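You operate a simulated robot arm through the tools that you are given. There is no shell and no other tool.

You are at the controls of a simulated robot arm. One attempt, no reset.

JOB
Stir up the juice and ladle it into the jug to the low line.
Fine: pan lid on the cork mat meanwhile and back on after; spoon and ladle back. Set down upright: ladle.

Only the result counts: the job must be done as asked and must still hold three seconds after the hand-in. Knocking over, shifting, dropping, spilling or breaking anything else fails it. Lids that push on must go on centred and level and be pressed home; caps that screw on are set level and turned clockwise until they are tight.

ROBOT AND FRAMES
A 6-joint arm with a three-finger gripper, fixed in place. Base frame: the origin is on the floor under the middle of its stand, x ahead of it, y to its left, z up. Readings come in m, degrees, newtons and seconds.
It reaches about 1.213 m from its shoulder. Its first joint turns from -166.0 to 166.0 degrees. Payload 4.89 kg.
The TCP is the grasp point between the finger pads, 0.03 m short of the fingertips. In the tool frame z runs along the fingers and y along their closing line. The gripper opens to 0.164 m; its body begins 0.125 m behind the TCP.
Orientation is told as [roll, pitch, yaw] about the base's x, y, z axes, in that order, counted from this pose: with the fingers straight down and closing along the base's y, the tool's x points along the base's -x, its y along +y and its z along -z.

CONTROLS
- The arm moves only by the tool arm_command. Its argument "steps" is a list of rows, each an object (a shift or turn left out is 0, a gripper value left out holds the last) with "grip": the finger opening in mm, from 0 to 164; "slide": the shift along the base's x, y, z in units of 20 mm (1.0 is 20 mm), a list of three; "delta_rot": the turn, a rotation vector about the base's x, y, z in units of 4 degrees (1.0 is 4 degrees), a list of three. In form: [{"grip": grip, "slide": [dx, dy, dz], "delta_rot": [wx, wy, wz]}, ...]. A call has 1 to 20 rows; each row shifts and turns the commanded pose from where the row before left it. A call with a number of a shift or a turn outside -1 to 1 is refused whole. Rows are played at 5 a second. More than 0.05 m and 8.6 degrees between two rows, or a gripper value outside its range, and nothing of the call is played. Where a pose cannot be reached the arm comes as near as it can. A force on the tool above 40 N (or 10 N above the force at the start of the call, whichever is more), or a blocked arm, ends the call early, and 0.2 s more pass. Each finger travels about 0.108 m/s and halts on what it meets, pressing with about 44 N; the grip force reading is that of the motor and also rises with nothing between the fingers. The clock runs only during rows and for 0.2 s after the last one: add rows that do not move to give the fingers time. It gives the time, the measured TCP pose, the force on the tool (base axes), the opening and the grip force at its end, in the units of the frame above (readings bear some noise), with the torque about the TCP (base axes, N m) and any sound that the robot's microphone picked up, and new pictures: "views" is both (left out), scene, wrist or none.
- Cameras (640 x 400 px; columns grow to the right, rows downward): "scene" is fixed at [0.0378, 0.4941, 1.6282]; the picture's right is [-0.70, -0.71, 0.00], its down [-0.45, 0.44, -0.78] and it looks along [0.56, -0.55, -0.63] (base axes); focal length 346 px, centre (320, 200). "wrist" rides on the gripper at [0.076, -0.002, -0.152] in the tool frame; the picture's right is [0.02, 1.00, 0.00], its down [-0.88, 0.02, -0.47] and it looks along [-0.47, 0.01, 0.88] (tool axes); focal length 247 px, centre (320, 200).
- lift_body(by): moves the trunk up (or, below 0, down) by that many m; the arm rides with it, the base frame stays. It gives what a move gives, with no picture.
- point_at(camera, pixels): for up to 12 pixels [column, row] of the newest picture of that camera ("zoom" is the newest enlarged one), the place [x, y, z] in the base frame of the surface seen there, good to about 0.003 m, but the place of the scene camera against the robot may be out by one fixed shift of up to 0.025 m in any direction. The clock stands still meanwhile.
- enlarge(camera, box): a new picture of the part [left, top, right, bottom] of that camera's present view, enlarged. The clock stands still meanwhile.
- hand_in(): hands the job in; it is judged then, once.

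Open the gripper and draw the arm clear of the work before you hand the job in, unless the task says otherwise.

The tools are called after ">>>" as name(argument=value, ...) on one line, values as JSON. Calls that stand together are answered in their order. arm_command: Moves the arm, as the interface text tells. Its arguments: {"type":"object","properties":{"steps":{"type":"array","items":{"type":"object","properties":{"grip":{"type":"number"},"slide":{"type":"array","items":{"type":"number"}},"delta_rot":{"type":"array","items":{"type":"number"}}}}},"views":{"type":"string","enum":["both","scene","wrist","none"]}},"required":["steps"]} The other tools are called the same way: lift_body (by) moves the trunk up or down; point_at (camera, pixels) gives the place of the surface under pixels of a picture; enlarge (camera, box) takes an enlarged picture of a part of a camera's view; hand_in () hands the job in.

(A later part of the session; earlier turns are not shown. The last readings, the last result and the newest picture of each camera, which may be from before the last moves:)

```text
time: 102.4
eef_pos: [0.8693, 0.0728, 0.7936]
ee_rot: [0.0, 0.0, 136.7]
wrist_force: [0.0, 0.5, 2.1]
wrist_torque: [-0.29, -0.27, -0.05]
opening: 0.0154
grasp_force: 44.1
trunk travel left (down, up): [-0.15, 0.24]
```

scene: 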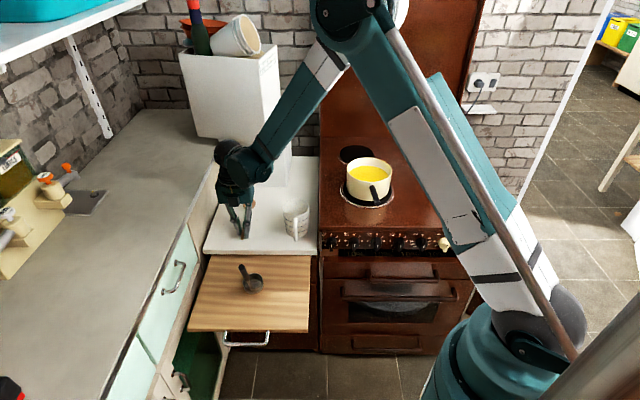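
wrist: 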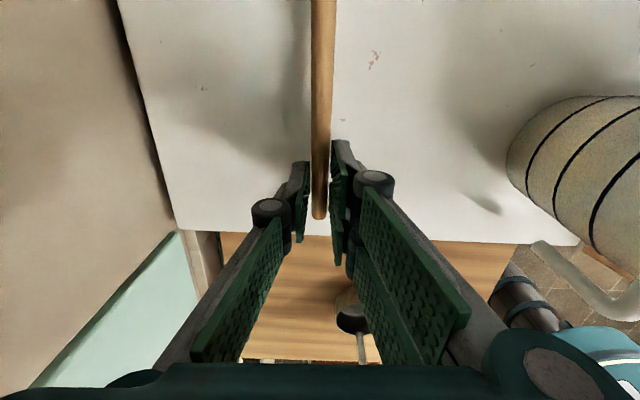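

At the pick height there's light contact (2 N and a small torque from the bowl). I'll release by opening slowly to 30 mm, then rise.

>>> arm_command(steps=[{"grip": 20}, {"grip": 28}, {"grip": 36}, {}, {"slide": [0, 0, 0.3]}, {"slide": [0, 0, 0.7]}, {"slide": [0, 0, 1]}, {"slide": [0, 0, 1]}, {"slide": [0, 0, 1]}, {"slide": [0, 0, 1]}, {"slide": [0, 0, 1]}, {"slide": [0, 0, 1]}, {"slide": [0, 0, 1]}, {"slide": [0, 0, 1]}, {"slide": [0, 0, 1]}, {}], views="both")

>>> enlarge(camera="wrist", box=[250, 0, 550, 190])

```text
time: 105.8
eef_pos: [0.8707, 0.0726, 0.9939]
ee_rot: [0.0, 0.0, 136.7]
wrist_force: [-0.6, 0.2, -0.1]
wrist_torque: [-0.02, -0.02, 0.04]
opening: 0.0356
grasp_force: 0.0
trunk travel left (down, up): [-0.15, 0.24]
```

scene: 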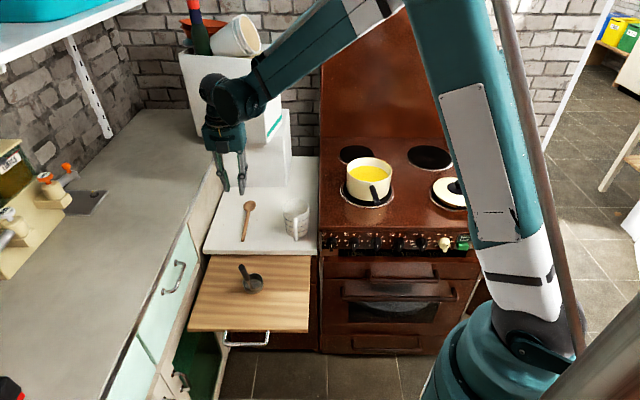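
wrist: 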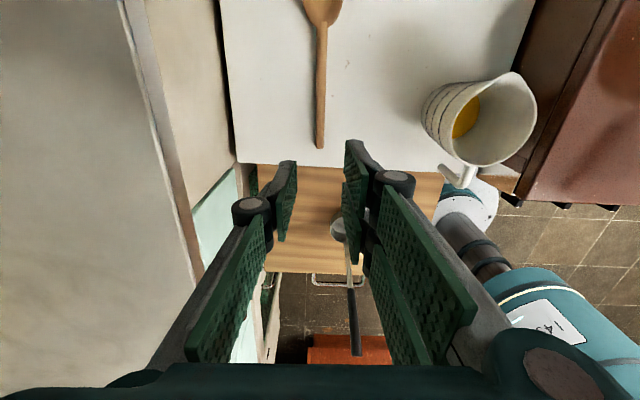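

```text
2.11 times, centred on (400, 95) of wrist
```

zoom: 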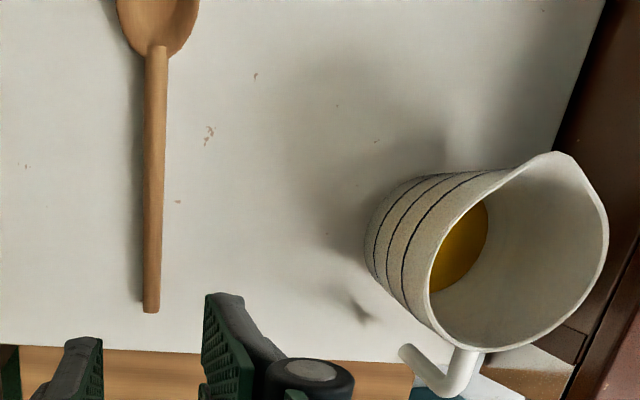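

The spoon is back in place, lying as before. Now the ladle: its handle leans back-left (~20°), so I'll approach with the camera on top, fingers pointing along [0.755,-0.656]. First I'll travel to a staging point behind the handle.

>>> arm_command(steps=[{"slide": [0, 0, 1]}, {"slide": [0, 0, 1]}, {"slide": [-0.97, 0.66, 0.3]}, {"slide": [-0.97, 0.66, 0.3]}, {"slide": [-0.97, 0.66, 0.3]}, {"slide": [-0.97, 0.66, 0.3]}, {"slide": [-0.97, 0.66, 0.3]}, {"slide": [-0.97, 0.66, 0.3]}, {"slide": [-0.97, 0.66, 0]}, {"slide": [-0.97, 0.66, 0]}, {"slide": [-0.97, 0.66, 0]}, {"slide": [-0.97, 0.66, 0]}, {"slide": [-0.97, 0.66, 0]}, {"slide": [-0.97, 0.66, 0]}, {"slide": [-0.97, 0.66, 0]}, {"slide": [-0.97, 0.66, 0], "delta_rot": [0, 0, 0.5]}, {"slide": [-0.97, 0.66, 0]}, {"slide": [-0.97, 0.66, 0]}, {"slide": [-0.97, 0.66, 0]}, {"slide": [-0.97, 0.66, 0]}], views="scene")

```text
time: 110.0
eef_pos: [0.5194, 0.3092, 1.0689]
ee_rot: [-0.1, 0.1, 138.7]
wrist_force: [1.1, -1.1, -0.2]
wrist_torque: [0.04, 0.12, -0.01]
opening: 0.0361
grasp_force: 0.2
trunk travel left (down, up): [-0.15, 0.24]
```

scene: 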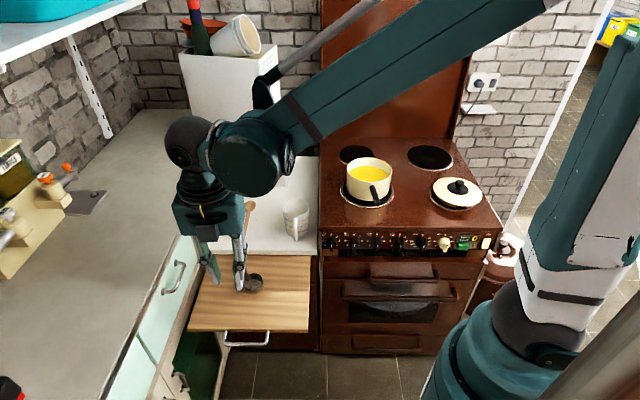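

Hand is at the staging point, 0.14 m behind the handle. I'll pitch the fingers up toward the ladle, first by 36°, watching the arm.

>>> arm_command(steps=[{"delta_rot": [-0.66, -0.751, 0]}, {"delta_rot": [-0.66, -0.751, 0]}, {"delta_rot": [-0.66, -0.751, 0]}, {"delta_rot": [-0.66, -0.751, 0]}, {"delta_rot": [-0.66, -0.751, 0]}, {"delta_rot": [-0.66, -0.751, 0]}, {"delta_rot": [-0.66, -0.751, 0]}, {"delta_rot": [-0.66, -0.751, 0]}, {"delta_rot": [-0.66, -0.751, 0]}, {}], views="both")

```text
time: 112.2
eef_pos: [0.5194, 0.3101, 1.0701]
ee_rot: [0.0, 36.0, 138.6]
wrist_force: [-0.7, -0.6, 0.6]
wrist_torque: [0.0, 0.01, 0.01]
opening: 0.0359
grasp_force: 0.0
trunk travel left (down, up): [-0.15, 0.24]
```

scene: 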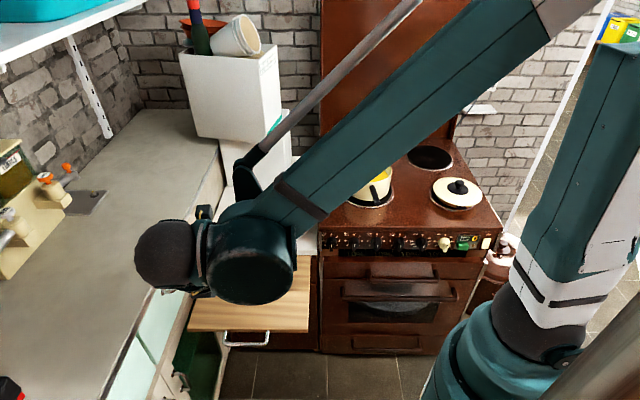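
wrist: 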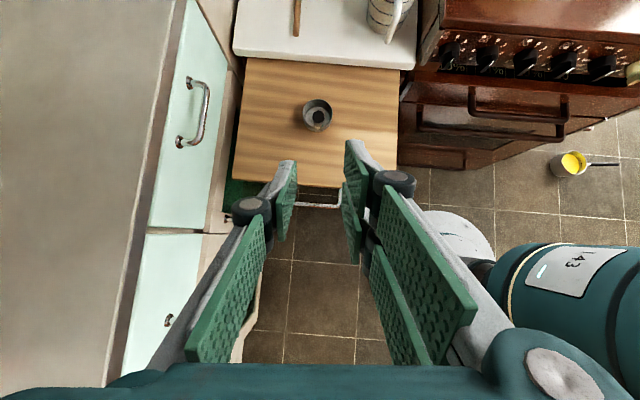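

The wrist view shows the ladle bowl at (318,115), and something yellow at (572,162) near the floor that I want to identify. I'll enlarge both.

>>> enlarge(camera="wrist", box=[500, 100, 640, 220])

>>> enlarge(camera="wrist", box=[250, 60, 400, 190])

>>> point_at(camera="wrist", pixels=[[572, 162], [600, 163], [540, 180], [318, 115], [306, 112], [332, 114], [318, 101], [318, 127]])

```text
3.33 times, centred on (570, 160) of wrist
```

zoom: 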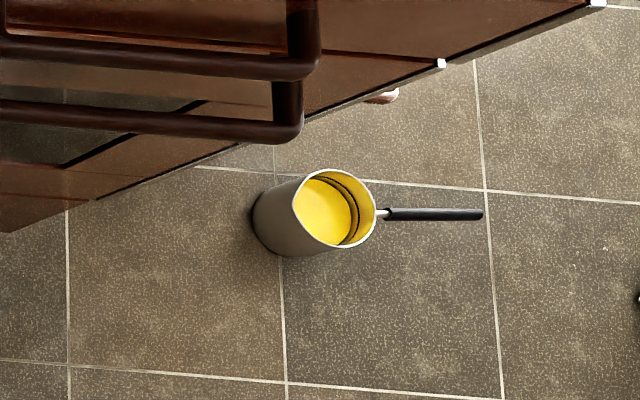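

```text
3.08 times, centred on (325, 125) of wrist
```

zoom: 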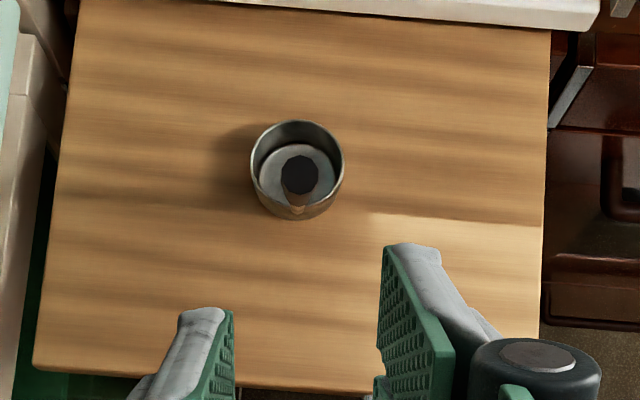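

```text
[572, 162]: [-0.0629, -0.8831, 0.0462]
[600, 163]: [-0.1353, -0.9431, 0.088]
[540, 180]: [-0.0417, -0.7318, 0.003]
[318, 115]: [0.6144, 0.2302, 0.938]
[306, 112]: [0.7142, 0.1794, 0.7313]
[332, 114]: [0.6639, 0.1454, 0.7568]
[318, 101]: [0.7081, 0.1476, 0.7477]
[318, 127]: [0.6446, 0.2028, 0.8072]
```

The yellow item is a separate pot on the floor, irrelevant. The ladle's handle end is at [0.614,0.230,0.938], in line with the hand. I'll continue pitching to ~75°.

>>> arm_command(steps=[{"delta_rot": [-0.66, -0.751, 0], "grip": 50}, {"delta_rot": [-0.66, -0.751, 0]}, {"delta_rot": [-0.66, -0.751, 0]}, {"delta_rot": [-0.66, -0.751, 0]}, {"delta_rot": [-0.66, -0.751, 0]}, {"delta_rot": [-0.66, -0.751, 0]}, {"delta_rot": [-0.66, -0.751, 0]}, {"delta_rot": [-0.66, -0.751, 0]}, {"delta_rot": [-0.66, -0.751, 0]}, {"delta_rot": [-0.495, -0.563, 0]}, {}], views="both")

```text
time: 114.6
eef_pos: [0.5198, 0.3117, 1.0692]
ee_rot: [0.2, 75.0, 138.9]
wrist_force: [0.4, -0.3, 0.3]
wrist_torque: [0.0, 0.02, -0.02]
opening: 0.0499
grasp_force: 0.0
trunk travel left (down, up): [-0.15, 0.24]
```

scene: 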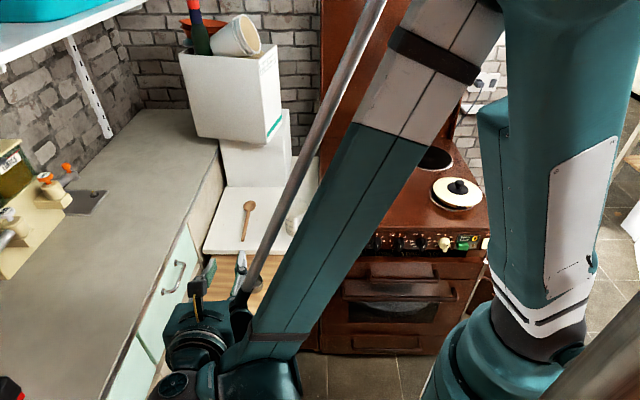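
wrist: 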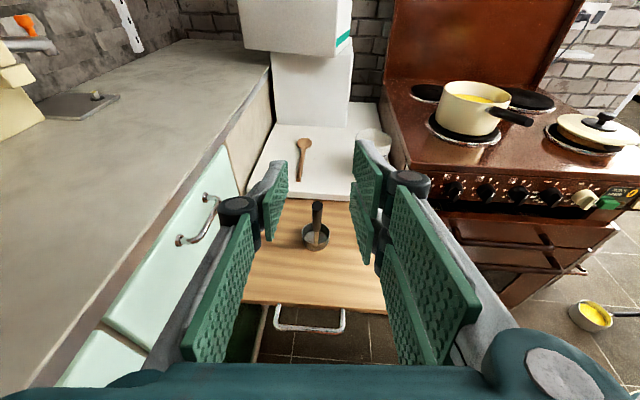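

Now the camera sits on top and sees the ladle between the fingers. I'll enlarge and measure the handle.

>>> enlarge(camera="wrist", box=[270, 180, 370, 270])

>>> point_at(camera="wrist", pixels=[[317, 203], [317, 210], [316, 220], [316, 226], [315, 240], [303, 232], [329, 232], [315, 225], [315, 249], [340, 260], [470, 100], [480, 97]])

```text
4.44 times, centred on (320, 225) of wrist
```

zoom: 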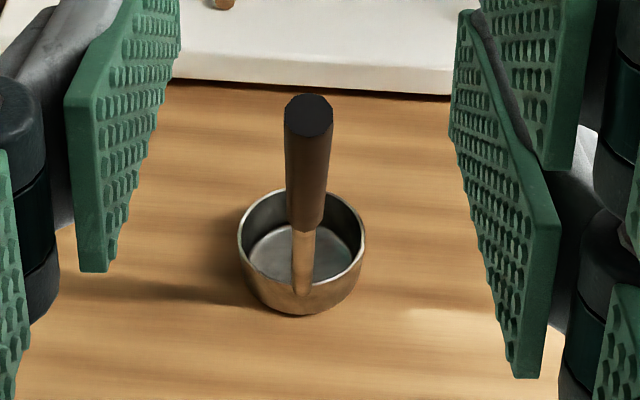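

```text
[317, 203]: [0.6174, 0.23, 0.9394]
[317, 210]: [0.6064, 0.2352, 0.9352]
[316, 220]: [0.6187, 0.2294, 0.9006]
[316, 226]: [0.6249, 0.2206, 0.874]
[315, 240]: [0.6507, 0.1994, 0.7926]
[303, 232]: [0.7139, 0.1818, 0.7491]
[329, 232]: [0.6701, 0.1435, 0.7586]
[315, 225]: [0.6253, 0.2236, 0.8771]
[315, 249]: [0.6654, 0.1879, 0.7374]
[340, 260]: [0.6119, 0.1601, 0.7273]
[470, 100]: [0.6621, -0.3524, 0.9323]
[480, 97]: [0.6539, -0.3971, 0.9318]
```

The handle grip is ~16.5 mm thick, axis ≈[0.623,0.2255] at z 0.905; the hand is 3.5 mm off sideways. I'll correct that and lower to handle height, still 0.13 m behind it.

>>> arm_command(steps=[{"slide": [0.06, 0.065, -0.6]}, {"slide": [0.055, 0.065, -1]}, {"slide": [0, 0, -1]}, {"slide": [0, 0, -1]}, {"slide": [0, 0, -1]}, {"slide": [0, 0, -1]}, {"slide": [0, 0, -1]}, {"slide": [0, 0, -1]}, {"slide": [0, 0, -0.6]}, {}], views="both")

>>> enlarge(camera="wrist", box=[250, 120, 400, 240])

```text
time: 116.8
eef_pos: [0.5377, 0.3432, 0.9459]
ee_rot: [0.2, 74.8, 138.9]
wrist_force: [-0.2, 0.5, -0.5]
wrist_torque: [-0.01, 0.03, 0.01]
opening: 0.0499
grasp_force: 0.1
out of reach, approached as far as the arm can: row 6, 7, 8, 9
trunk travel left (down, up): [-0.15, 0.24]
```

scene: 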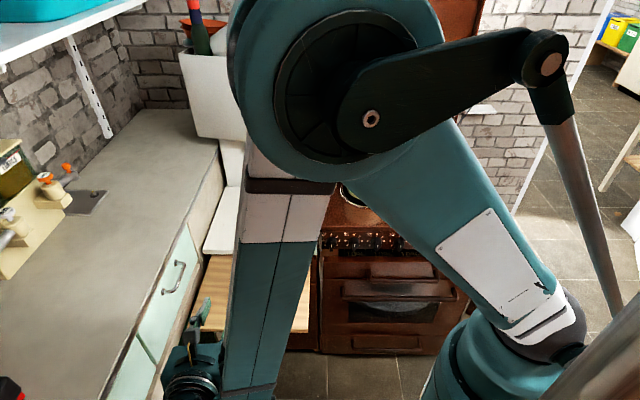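
wrist: 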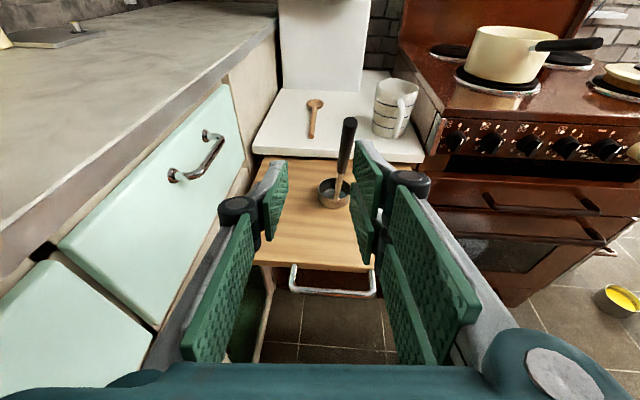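

```text
3.33 times, centred on (325, 180) of wrist
```

zoom: 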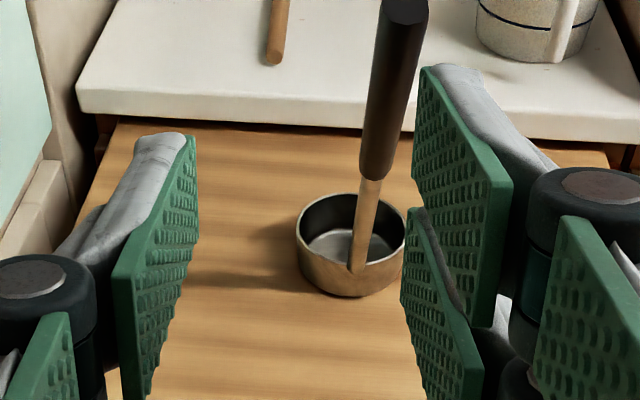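

The arm couldn't fold enough here (rows 6–9 out of reach), and it drifted sideways. I'll go back up to a reachable height first and confirm the pose.

>>> arm_command(steps=[{"slide": [0, 0, 1]}, {"slide": [0, 0, 1]}, {"slide": [0, 0, 1]}, {"slide": [0, 0, 1]}, {"slide": [0, 0, 1]}, {}], views="none")

```text
time: 118.2
eef_pos: [0.5377, 0.3409, 1.0486]
ee_rot: [0.2, 74.9, 138.9]
wrist_force: [0.1, -0.7, 0.6]
wrist_torque: [-0.01, 0.01, 0.02]
opening: 0.0499
grasp_force: 0.0
trunk travel left (down, up): [-0.15, 0.24]
```

The pose is consistent again. Raising the trunk should let the arm unfold more at this spot, so I'll lift by 0.2 m.

>>> lift_body(by=0.2)

```text
time: 120.4
eef_pos: [0.5376, 0.3404, 1.248]
ee_rot: [0.2, 74.9, 138.9]
wrist_force: [0.1, 0.3, -0.9]
wrist_torque: [-0.01, 0.01, 0.0]
opening: 0.0503
grasp_force: 0.1
trunk travel left (down, up): [-0.35, 0.04]
```

The trunk is up 0.2 m. I'll move back over the staging line and descend to z≈1.0 first.

>>> arm_command(steps=[{"slide": [-0.2, -0.34, -1]}, {"slide": [-0.2, -0.34, -1]}, {"slide": [-0.2, -0.34, -1]}, {"slide": [-0.175, -0.32, -1]}, {"slide": [0, 0, -1]}, {"slide": [0, 0, -1]}, {"slide": [0, 0, -1]}, {"slide": [0, 0, -1]}, {"slide": [0, 0, -1]}, {"slide": [0, 0, -1]}, {"slide": [0, 0, -1]}, {"slide": [0, 0, -1]}, {}], views="both")

```text
time: 123.2
eef_pos: [0.5633, 0.3862, 1.0978]
ee_rot: [0.4, 74.8, 138.9]
wrist_force: [0.7, 0.9, 0.4]
wrist_torque: [-0.02, -0.02, -0.09]
opening: 0.0497
grasp_force: 0.0
out of reach, approached as far as the arm can: row 4, 5, 6, 7, 8, 9, 10, 11, 12
trunk travel left (down, up): [-0.35, 0.04]
```

scene: 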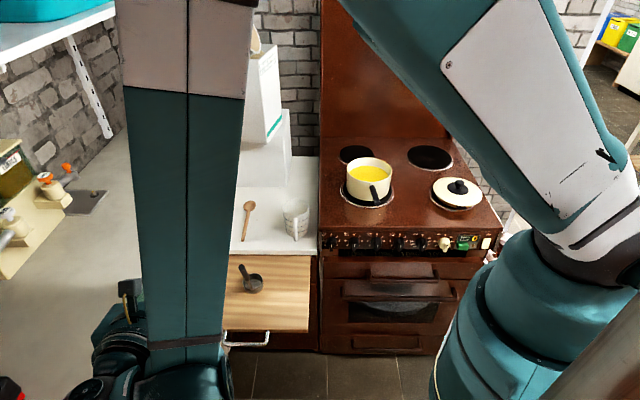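
wrist: 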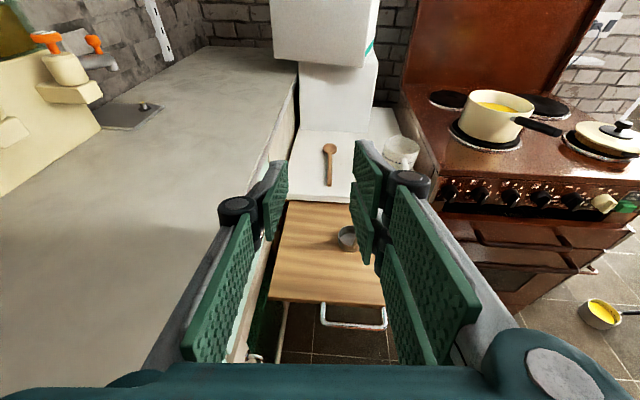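

Raising made it worse – the limit moves with the shoulder, so lowering the trunk should help instead. I'll first raise the hand well clear and recentre it over the staging line.

>>> arm_command(steps=[{"slide": [0, 0, 1]}, {"slide": [0, 0, 1]}, {"slide": [0, 0, 1]}, {"slide": [0, 0, 1]}, {"slide": [0, 0, 1]}, {"slide": [-0.3, -0.5, 1]}, {"slide": [-0.3, -0.5, 1]}, {"slide": [-0.3, -0.5, 1]}, {"slide": [-0.3, -0.5, 1]}, {"slide": [-0.3, -0.5, 1]}, {"slide": [-0.3, -0.5, 1]}, {"slide": [-0.3, -0.6, 1]}, {}], views="none")

```text
time: 126.0
eef_pos: [0.5226, 0.301, 1.3414]
ee_rot: [-0.1, 74.8, 137.6]
wrist_force: [-1.5, -2.4, 0.0]
wrist_torque: [0.17, 0.03, 0.37]
opening: 0.0497
grasp_force: 0.1
trunk travel left (down, up): [-0.35, 0.04]
```

Now at z≈1.34, clear. I'll lower the trunk by 0.2 m (hand goes to z≈1.14).

>>> lift_body(by=-0.2)

>>> arm_command(steps=[{}, {}], views="scene")

```text
time: 128.1
eef_pos: [0.5225, 0.3096, 1.1403]
ee_rot: [0.2, 74.9, 138.6]
wrist_force: [0.9, 0.0, -0.3]
wrist_torque: [-0.02, 0.0, -0.01]
opening: 0.05
grasp_force: 0.2
trunk travel left (down, up): [-0.15, 0.24]
```

```text
time: 128.7
eef_pos: [0.5232, 0.3101, 1.1393]
ee_rot: [0.1, 75.0, 138.7]
wrist_force: [0.3, 1.1, 0.2]
wrist_torque: [0.01, 0.02, 0.01]
opening: 0.05
grasp_force: 0.1
trunk travel left (down, up): [-0.15, 0.24]
```

scene: 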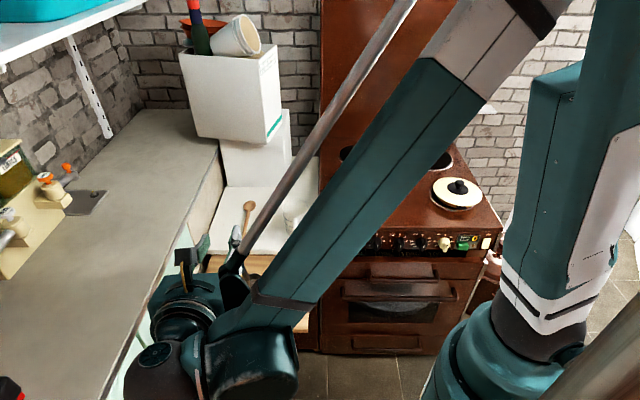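

The arm looks clear of everything. I'll lower the trunk another 0.15 m, which brings the hand to about z=0.99.

>>> lift_body(by=-0.15)

>>> arm_command(steps=[{}, {}], views="both")

```text
time: 130.5
eef_pos: [0.5218, 0.3116, 0.989]
ee_rot: [0.2, 74.9, 138.7]
wrist_force: [-0.1, 0.1, -0.5]
wrist_torque: [0.01, 0.0, -0.01]
opening: 0.0502
grasp_force: 0.2
trunk travel left (down, up): [0.0, 0.39]
```

```text
time: 131.1
eef_pos: [0.5212, 0.312, 0.9892]
ee_rot: [0.2, 74.8, 138.8]
wrist_force: [0.5, -0.1, 0.3]
wrist_torque: [-0.02, -0.03, 0.02]
opening: 0.0498
grasp_force: 0.1
trunk travel left (down, up): [0.0, 0.39]
```

scene: 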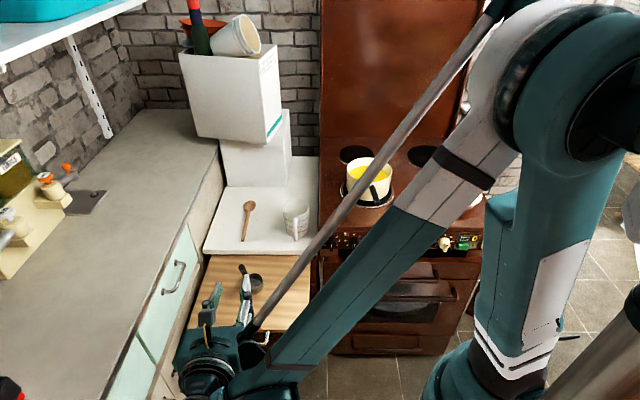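
wrist: 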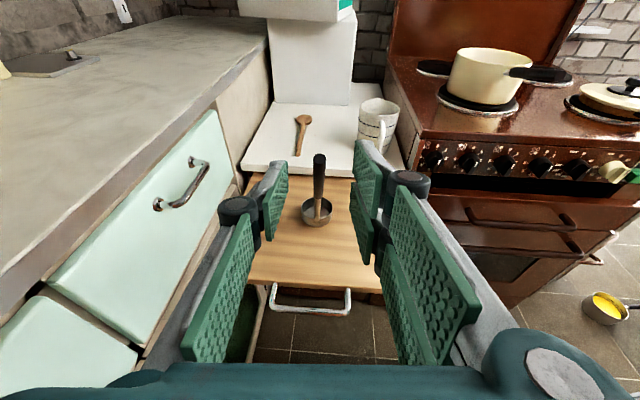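

Reached now, with the ladle handle at column ~319 between the fingers. I'll re-measure the handle from here.

>>> point_at(camera="wrist", pixels=[[319, 157], [319, 170], [319, 180], [319, 190], [314, 175], [324, 175], [318, 205], [303, 210], [331, 210], [317, 224], [317, 199], [380, 110]])

>>> enlarge(camera="wrist", box=[250, 130, 400, 250])

```text
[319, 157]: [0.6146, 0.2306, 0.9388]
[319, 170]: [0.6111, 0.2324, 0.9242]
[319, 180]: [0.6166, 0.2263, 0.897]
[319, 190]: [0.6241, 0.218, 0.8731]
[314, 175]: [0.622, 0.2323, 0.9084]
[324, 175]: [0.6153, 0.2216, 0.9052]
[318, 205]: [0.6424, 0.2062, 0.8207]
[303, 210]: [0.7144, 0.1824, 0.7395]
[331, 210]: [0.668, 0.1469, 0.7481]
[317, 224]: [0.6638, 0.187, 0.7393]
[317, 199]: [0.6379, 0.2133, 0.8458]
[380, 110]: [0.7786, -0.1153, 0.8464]
```

```text
3.33 times, centred on (325, 190) of wrist
```

zoom: 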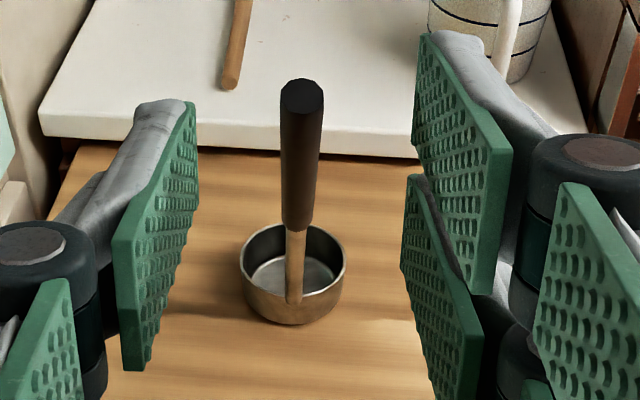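

The hand is aligned with the handle within about 1 mm sideways. I'll lower 84 mm, then advance most of the way (110 mm) along the finger direction.

>>> arm_command(steps=[{"slide": [0, 0, -0.6]}, {"slide": [0, 0, -0.9]}, {"slide": [0, 0, -0.9]}, {"slide": [0, 0, -0.9]}, {"slide": [0, 0, -0.9]}, {}, {"slide": [0.4, -0.352, 0]}, {"slide": [0.7, -0.616, 0]}, {"slide": [0.7, -0.616, 0]}, {"slide": [0.7, -0.616, 0]}, {"slide": [0.7, -0.616, 0]}, {"slide": [0.5, -0.44, 0]}, {}], views="both")

>>> enlarge(camera="wrist", box=[250, 130, 400, 250])

```text
time: 133.9
eef_pos: [0.5953, 0.2467, 0.9045]
ee_rot: [0.2, 74.9, 138.7]
wrist_force: [-0.1, -0.3, 0.0]
wrist_torque: [0.0, 0.0, 0.0]
opening: 0.0499
grasp_force: 0.0
trunk travel left (down, up): [0.0, 0.39]
```

scene: 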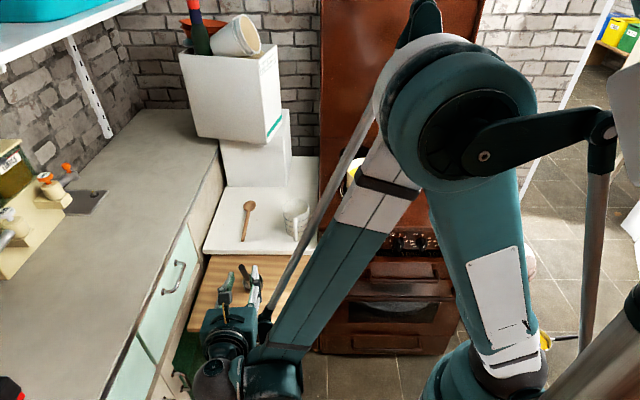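
wrist: 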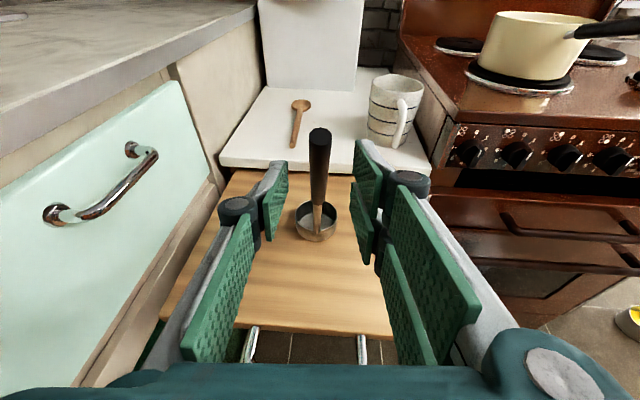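

```text
3.33 times, centred on (325, 190) of wrist
```

zoom: 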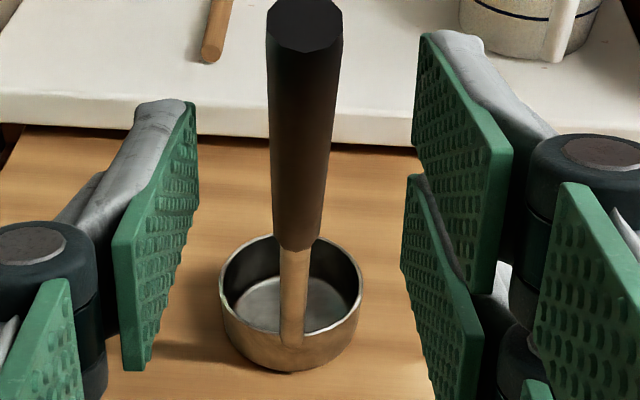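

The handle is centred between the pads. I'll advance the last 35 mm and close gently on the handle.

>>> arm_command(steps=[{"slide": [0.5, -0.44, 0]}, {"slide": [0.5, -0.44, 0]}, {"slide": [0.3, -0.264, 0]}, {}], views="wrist")

>>> enlarge(camera="wrist", box=[250, 100, 400, 260])

```text
time: 134.9
eef_pos: [0.6214, 0.2243, 0.9046]
ee_rot: [0.2, 74.9, 139.0]
wrist_force: [-0.1, 0.2, 0.4]
wrist_torque: [-0.01, -0.01, 0.03]
opening: 0.05
grasp_force: 0.0
trunk travel left (down, up): [0.0, 0.39]
```

wrist: 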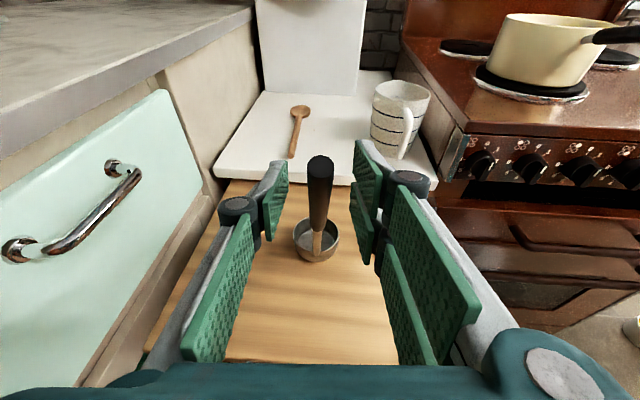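

```text
2.50 times, centred on (325, 180) of wrist
```

zoom: 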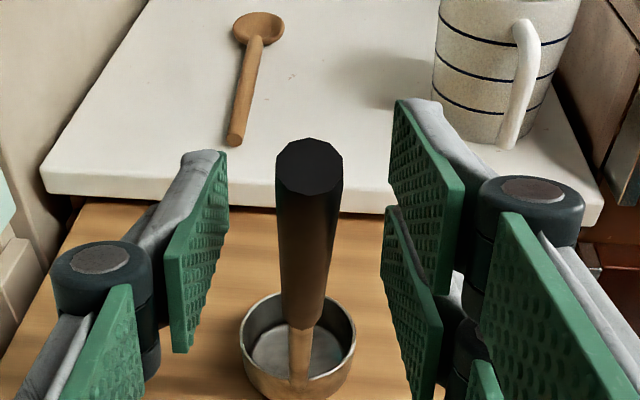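

The handle passes through the grasp point, well inside the pads. I'll close the fingers slowly.

>>> arm_command(steps=[{"grip": 36}, {"grip": 26}, {"grip": 20}, {"grip": 14}, {"grip": 8}, {"grip": 8}, {"grip": 8}, {}], views="wrist")

>>> enlarge(camera="wrist", box=[250, 100, 400, 260])

```text
time: 136.7
eef_pos: [0.6205, 0.2235, 0.9057]
ee_rot: [0.2, 74.9, 138.9]
wrist_force: [0.9, 1.1, 0.8]
wrist_torque: [0.17, -0.14, 0.04]
opening: 0.0172
grasp_force: 44.2
trunk travel left (down, up): [0.0, 0.39]
```

wrist: 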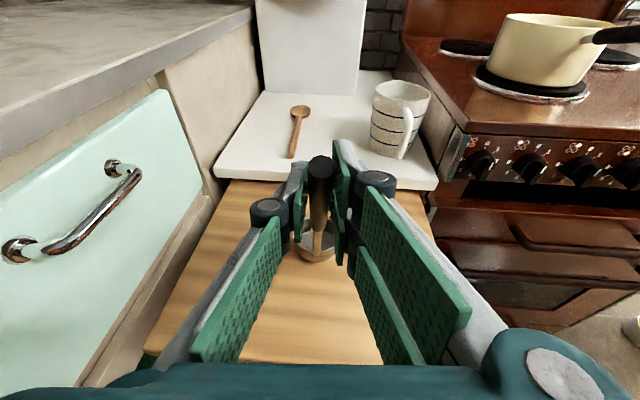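

```text
2.50 times, centred on (325, 180) of wrist
```

zoom: 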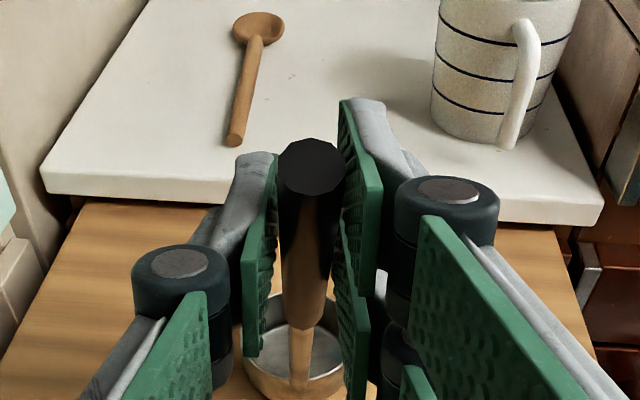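

The ladle is gripped (17.2 mm, 44 N). This view is good for the jug, so I'll enlarge it and measure its lines in the wrist frame before moving.

>>> enlarge(camera="wrist", box=[360, 70, 440, 170])

```text
4.00 times, centred on (400, 120) of wrist
```

zoom: 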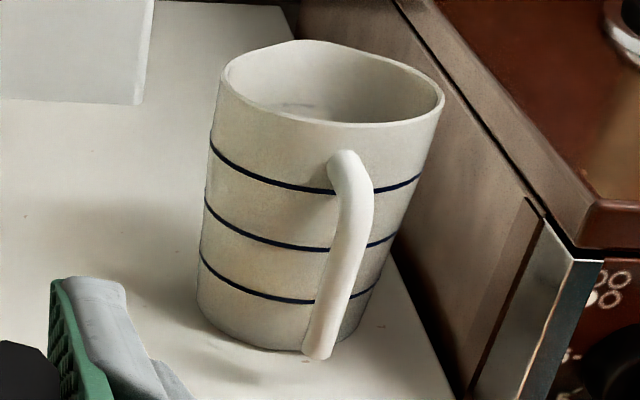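

The three lines are sharp here. I'll query points on the low, middle and high lines, the base edge and the worktop.

>>> point_at(camera="zoom", pixels=[[225, 276], [260, 292], [300, 300], [365, 290], [240, 230], [300, 248], [240, 170], [300, 189], [250, 342], [290, 350], [150, 300], [215, 330]])

```text
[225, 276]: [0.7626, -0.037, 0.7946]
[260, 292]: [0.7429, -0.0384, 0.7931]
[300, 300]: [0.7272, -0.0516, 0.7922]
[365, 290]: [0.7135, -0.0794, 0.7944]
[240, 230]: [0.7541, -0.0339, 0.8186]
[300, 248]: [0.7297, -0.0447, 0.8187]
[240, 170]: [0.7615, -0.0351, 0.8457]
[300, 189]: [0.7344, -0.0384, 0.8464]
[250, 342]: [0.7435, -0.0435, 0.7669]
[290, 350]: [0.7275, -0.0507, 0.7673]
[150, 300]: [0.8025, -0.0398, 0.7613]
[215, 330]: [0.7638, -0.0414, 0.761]
```

Low line is z≈0.7936, about 31 mm above the worktop; the juice was at ~19 mm, so I need roughly 11–12 mm (~45–50 ml), about 60% of the ladle's ~77 ml. I'll lift the ladle a little and check it hangs level.

>>> arm_command(steps=[{"slide": [0, 0, 0.2]}, {"slide": [0, 0, 0.5]}, {"slide": [0, 0, 0.8]}, {}], views="both")

>>> enlarge(camera="wrist", box=[250, 130, 400, 280])

```text
time: 137.7
eef_pos: [0.6226, 0.2237, 0.9351]
ee_rot: [0.2, 75.0, 138.8]
wrist_force: [0.7, 0.1, -1.5]
wrist_torque: [0.1, 0.12, -0.02]
opening: 0.017
grasp_force: 43.8
trunk travel left (down, up): [0.0, 0.39]
```

scene: 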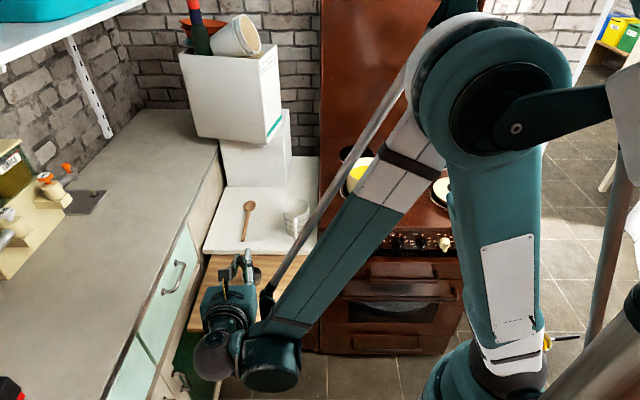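
wrist: 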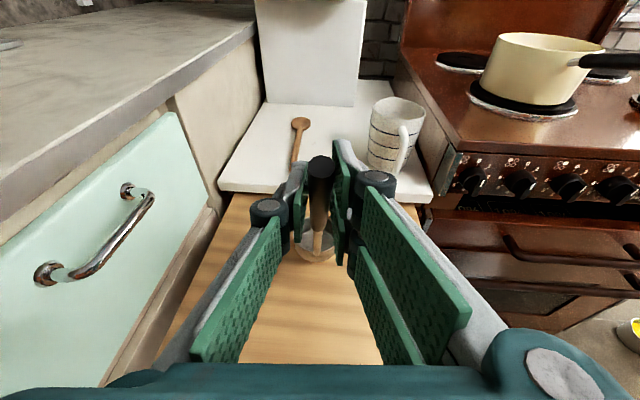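

```text
2.67 times, centred on (325, 205) of wrist
```

zoom: 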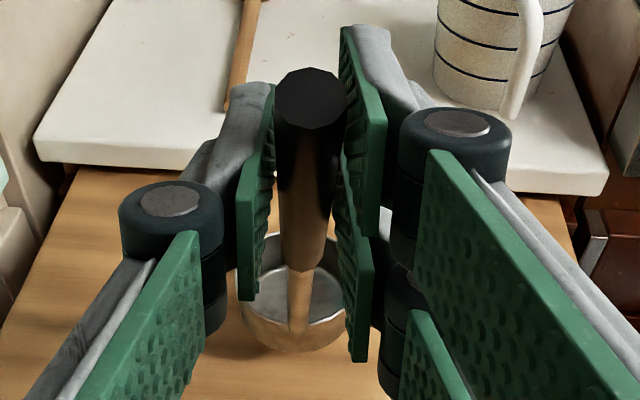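

The ladle hangs level between the fingers. I'll raise the trunk 0.15 m back to its starting height, carrying the ladle straight up.

>>> lift_body(by=0.15)

>>> arm_command(steps=[{"slide": [0, 0, 0.5]}, {"slide": [0, 0, 1]}, {"slide": [0, 0, 1]}, {"slide": [0, 0, 1]}, {"slide": [0, 0, 1]}, {"slide": [0, 0, 1]}, {}], views="both")

```text
time: 139.4
eef_pos: [0.6221, 0.2238, 1.0853]
ee_rot: [0.2, 74.8, 138.8]
wrist_force: [0.5, 0.3, -1.4]
wrist_torque: [0.12, 0.12, 0.0]
opening: 0.017
grasp_force: 44.2
trunk travel left (down, up): [-0.15, 0.24]
```

```text
time: 141.0
eef_pos: [0.6227, 0.2221, 1.1952]
ee_rot: [0.3, 74.9, 138.9]
wrist_force: [-0.5, -0.8, -2.2]
wrist_torque: [0.09, 0.1, 0.06]
opening: 0.0169
grasp_force: 43.9
trunk travel left (down, up): [-0.15, 0.24]
```

scene: 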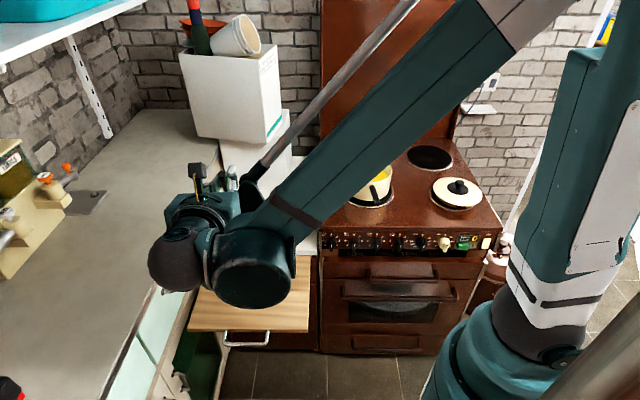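
wrist: 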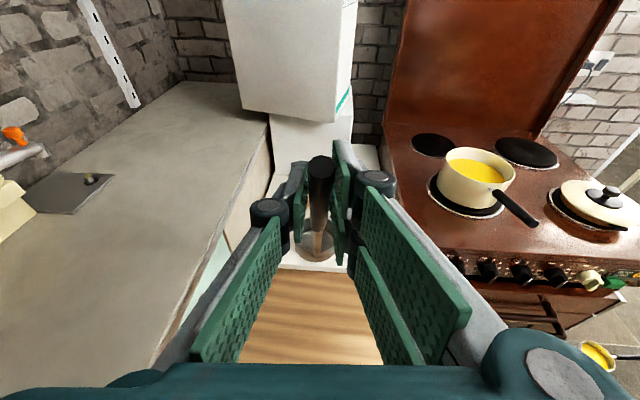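

The ladle is at z≈1.195 (bowl bottom ~1.017, above the pan rim). Now I'll move sideways toward the pan in two stages.

>>> arm_command(steps=[{"slide": [-0.07, -0.5, 0]}, {"slide": [-0.07, -1, 0]}, {"slide": [-0.07, -1, 0]}, {"slide": [-0.07, -1, 0]}, {"slide": [-0.07, -1, 0]}, {"slide": [-0.07, -1, 0]}, {"slide": [-0.07, -1, 0]}, {"slide": [-0.07, -1, 0]}, {"slide": [-0.07, -1, 0]}, {"slide": [-0.07, -1, 0]}, {"slide": [-0.07, -1, 0]}, {"slide": [-0.07, -1, 0]}, {"slide": [-0.07, -1, 0]}, {"slide": [-0.07, -1, 0]}, {"slide": [-0.07, -1, 0]}, {"slide": [-0.07, -1, 0]}, {"slide": [-0.07, -1, 0]}, {}], views="both")

```text
time: 144.8
eef_pos: [0.5972, -0.107, 1.196]
ee_rot: [0.3, 75.0, 138.8]
wrist_force: [0.2, -0.3, -2.0]
wrist_torque: [0.13, 0.12, 0.01]
opening: 0.0172
grasp_force: 44.0
trunk travel left (down, up): [-0.15, 0.24]
```

scene: 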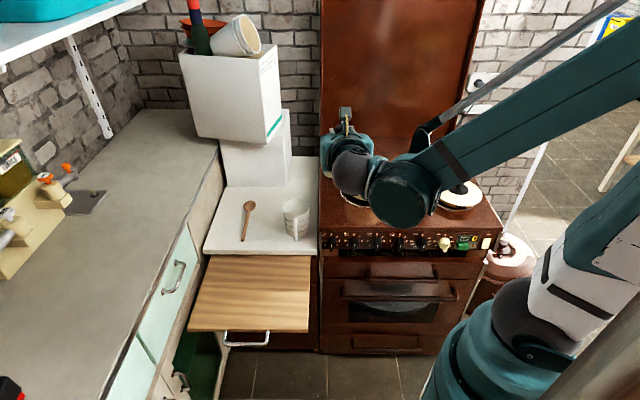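
wrist: 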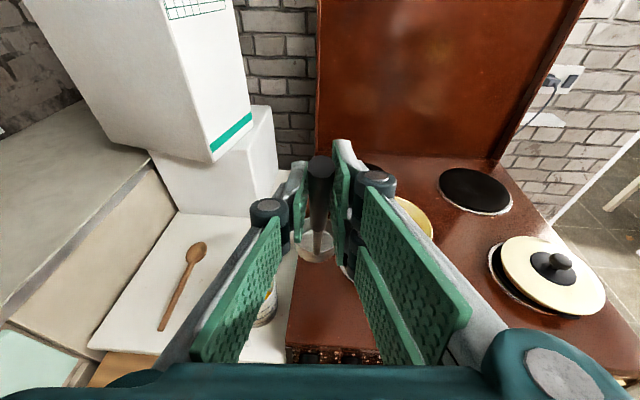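

Moving cleanly; the pan rim shows at (410,215) behind the fingers. I'll go the remaining 0.17 m to stand over the pan.

>>> arm_command(steps=[{"slide": [-0.062, -0.94, 0]}, {"slide": [-0.062, -0.94, 0]}, {"slide": [-0.062, -0.94, 0]}, {"slide": [-0.062, -0.94, 0]}, {"slide": [-0.062, -0.94, 0]}, {"slide": [-0.062, -0.94, 0]}, {"slide": [-0.062, -0.94, 0]}, {"slide": [-0.062, -0.94, 0]}, {"slide": [-0.062, -0.94, 0]}, {}], views="both")

>>> enlarge(camera="wrist", box=[220, 130, 420, 330])

>>> enlarge(camera="scene", box=[320, 80, 480, 220])

```text
time: 147.0
eef_pos: [0.5866, -0.276, 1.1957]
ee_rot: [0.2, 74.9, 139.0]
wrist_force: [-0.1, 0.3, -2.0]
wrist_torque: [0.1, 0.11, -0.01]
opening: 0.017
grasp_force: 43.7
trunk travel left (down, up): [-0.15, 0.24]
```

scene: 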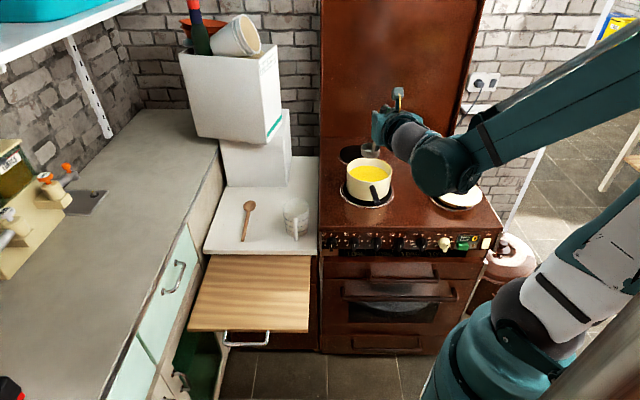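
wrist: 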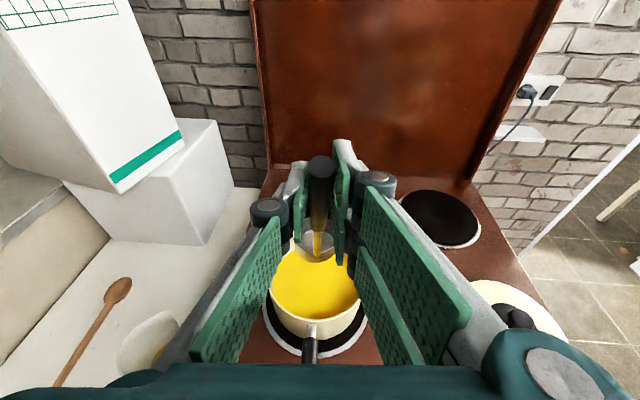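

```text
2.00 times, centred on (320, 230) of wrist
```

zoom: 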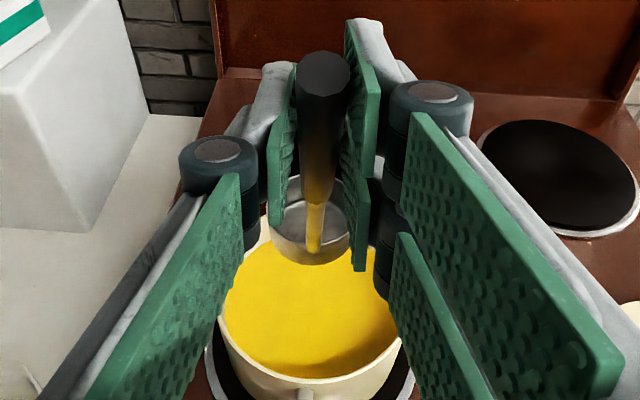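

```text
2.86 times, centred on (400, 150) of scene
```

zoom: 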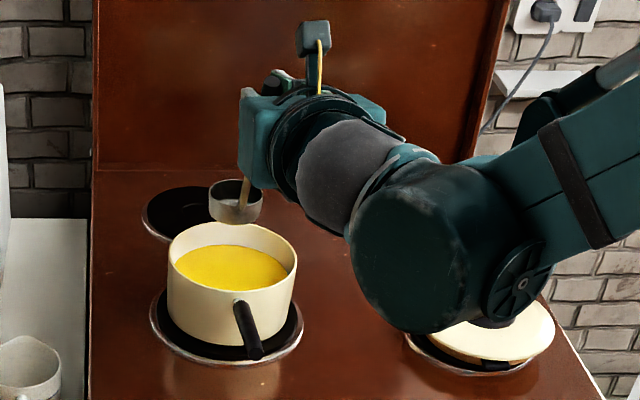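

The ladle bowl hangs just over the pan's rim. I'll measure the bowl, pan rim and the wrist's lowest parts before dipping.

>>> point_at(camera="zoom", pixels=[[236, 215], [212, 195], [260, 190], [236, 188], [430, 325], [380, 300], [330, 220], [245, 180], [183, 232], [297, 262], [240, 350]])

>>> point_at(camera="wrist", pixels=[[306, 250], [315, 262], [305, 290], [330, 300], [270, 285], [361, 290], [315, 330], [310, 338], [312, 240], [330, 245]])

```text
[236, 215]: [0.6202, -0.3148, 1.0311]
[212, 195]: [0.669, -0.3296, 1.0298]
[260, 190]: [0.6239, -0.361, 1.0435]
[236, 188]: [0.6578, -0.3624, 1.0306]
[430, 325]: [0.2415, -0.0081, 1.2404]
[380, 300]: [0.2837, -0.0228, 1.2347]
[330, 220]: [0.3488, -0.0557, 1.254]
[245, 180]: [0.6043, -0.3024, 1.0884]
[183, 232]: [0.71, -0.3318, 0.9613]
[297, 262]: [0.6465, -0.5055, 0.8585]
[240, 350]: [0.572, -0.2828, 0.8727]
```

```text
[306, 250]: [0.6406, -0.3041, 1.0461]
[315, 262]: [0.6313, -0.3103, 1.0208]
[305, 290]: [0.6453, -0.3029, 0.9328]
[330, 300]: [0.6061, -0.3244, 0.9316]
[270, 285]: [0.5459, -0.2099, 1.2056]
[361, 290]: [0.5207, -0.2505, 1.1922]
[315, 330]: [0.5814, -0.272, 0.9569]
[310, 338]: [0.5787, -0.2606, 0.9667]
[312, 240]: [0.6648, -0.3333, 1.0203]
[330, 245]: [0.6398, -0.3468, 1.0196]
```

The bowl centre is ~8 mm past the pan's centre and its floor is at z≈1.02, as planned. I'll lower the ladle until its rim is about 7 mm under the juice surface (TCP z≈1.071).

>>> arm_command(steps=[{"slide": [0, 0, -0.6]}, {"slide": [0, 0, -1]}, {"slide": [0, 0, -1]}, {"slide": [0, 0, -0.7]}, {"slide": [0, 0, -0.5]}, {"slide": [0, 0, -0.5]}, {"slide": [0, 0, -0.5]}, {"slide": [0, 0, -0.5]}, {}, {}], views="both")

>>> enlarge(camera="wrist", box=[220, 130, 420, 330])

>>> enlarge(camera="scene", box=[320, 100, 460, 220])

```text
time: 149.2
eef_pos: [0.587, -0.2758, 1.0896]
ee_rot: [0.2, 74.9, 138.9]
wrist_force: [0.0, -0.6, -2.9]
wrist_torque: [0.11, 0.13, -0.03]
opening: 0.0174
grasp_force: 43.5
trunk travel left (down, up): [-0.15, 0.24]
```

scene: 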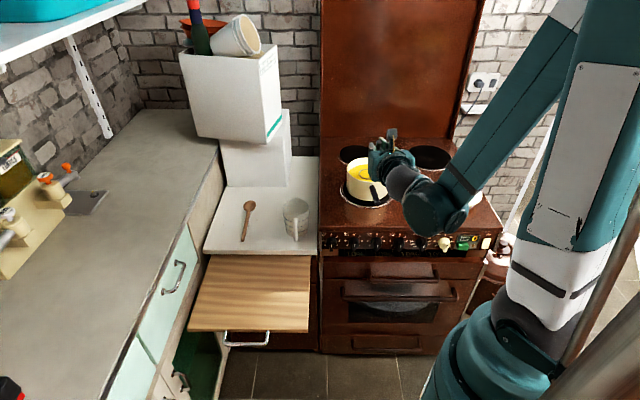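
wrist: 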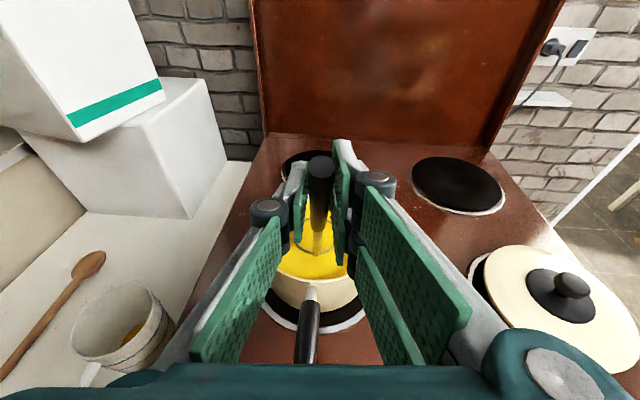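

```text
2.00 times, centred on (320, 230) of wrist
```

zoom: 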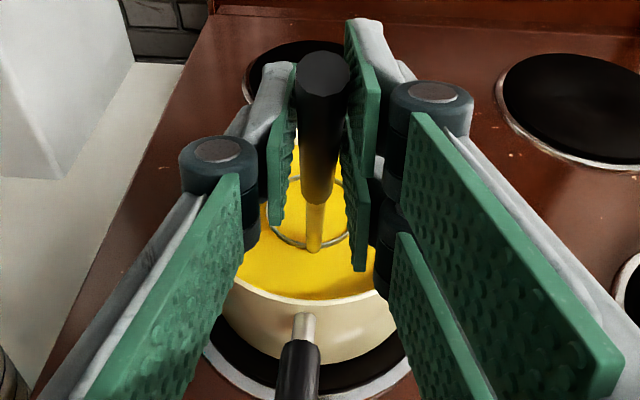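

```text
3.33 times, centred on (390, 160) of scene
```

zoom: 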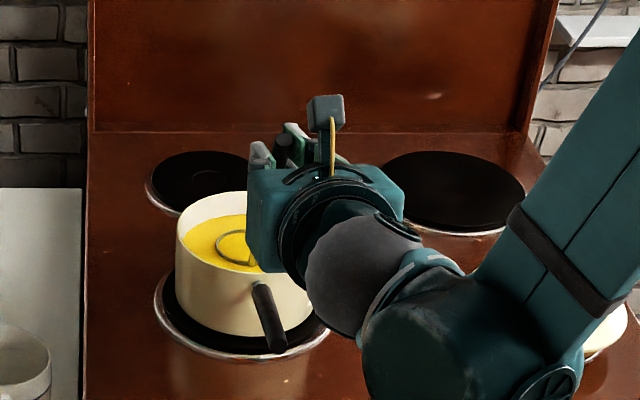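

The ladle's rim ring is right at the juice surface at TCP z=1.09. I'll check the clearance under the gripper over the pan handle before going 20 mm deeper.

>>> point_at(camera="zoom", pixels=[[268, 268], [285, 275], [330, 320], [345, 330], [262, 300], [275, 340], [240, 232], [222, 245], [200, 240]])

```text
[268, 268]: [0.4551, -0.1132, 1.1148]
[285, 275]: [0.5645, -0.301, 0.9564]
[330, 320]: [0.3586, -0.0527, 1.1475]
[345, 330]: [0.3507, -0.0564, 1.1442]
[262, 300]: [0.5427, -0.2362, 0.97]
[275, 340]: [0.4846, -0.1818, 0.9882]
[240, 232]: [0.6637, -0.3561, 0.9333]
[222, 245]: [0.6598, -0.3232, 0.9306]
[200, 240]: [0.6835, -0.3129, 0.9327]
```

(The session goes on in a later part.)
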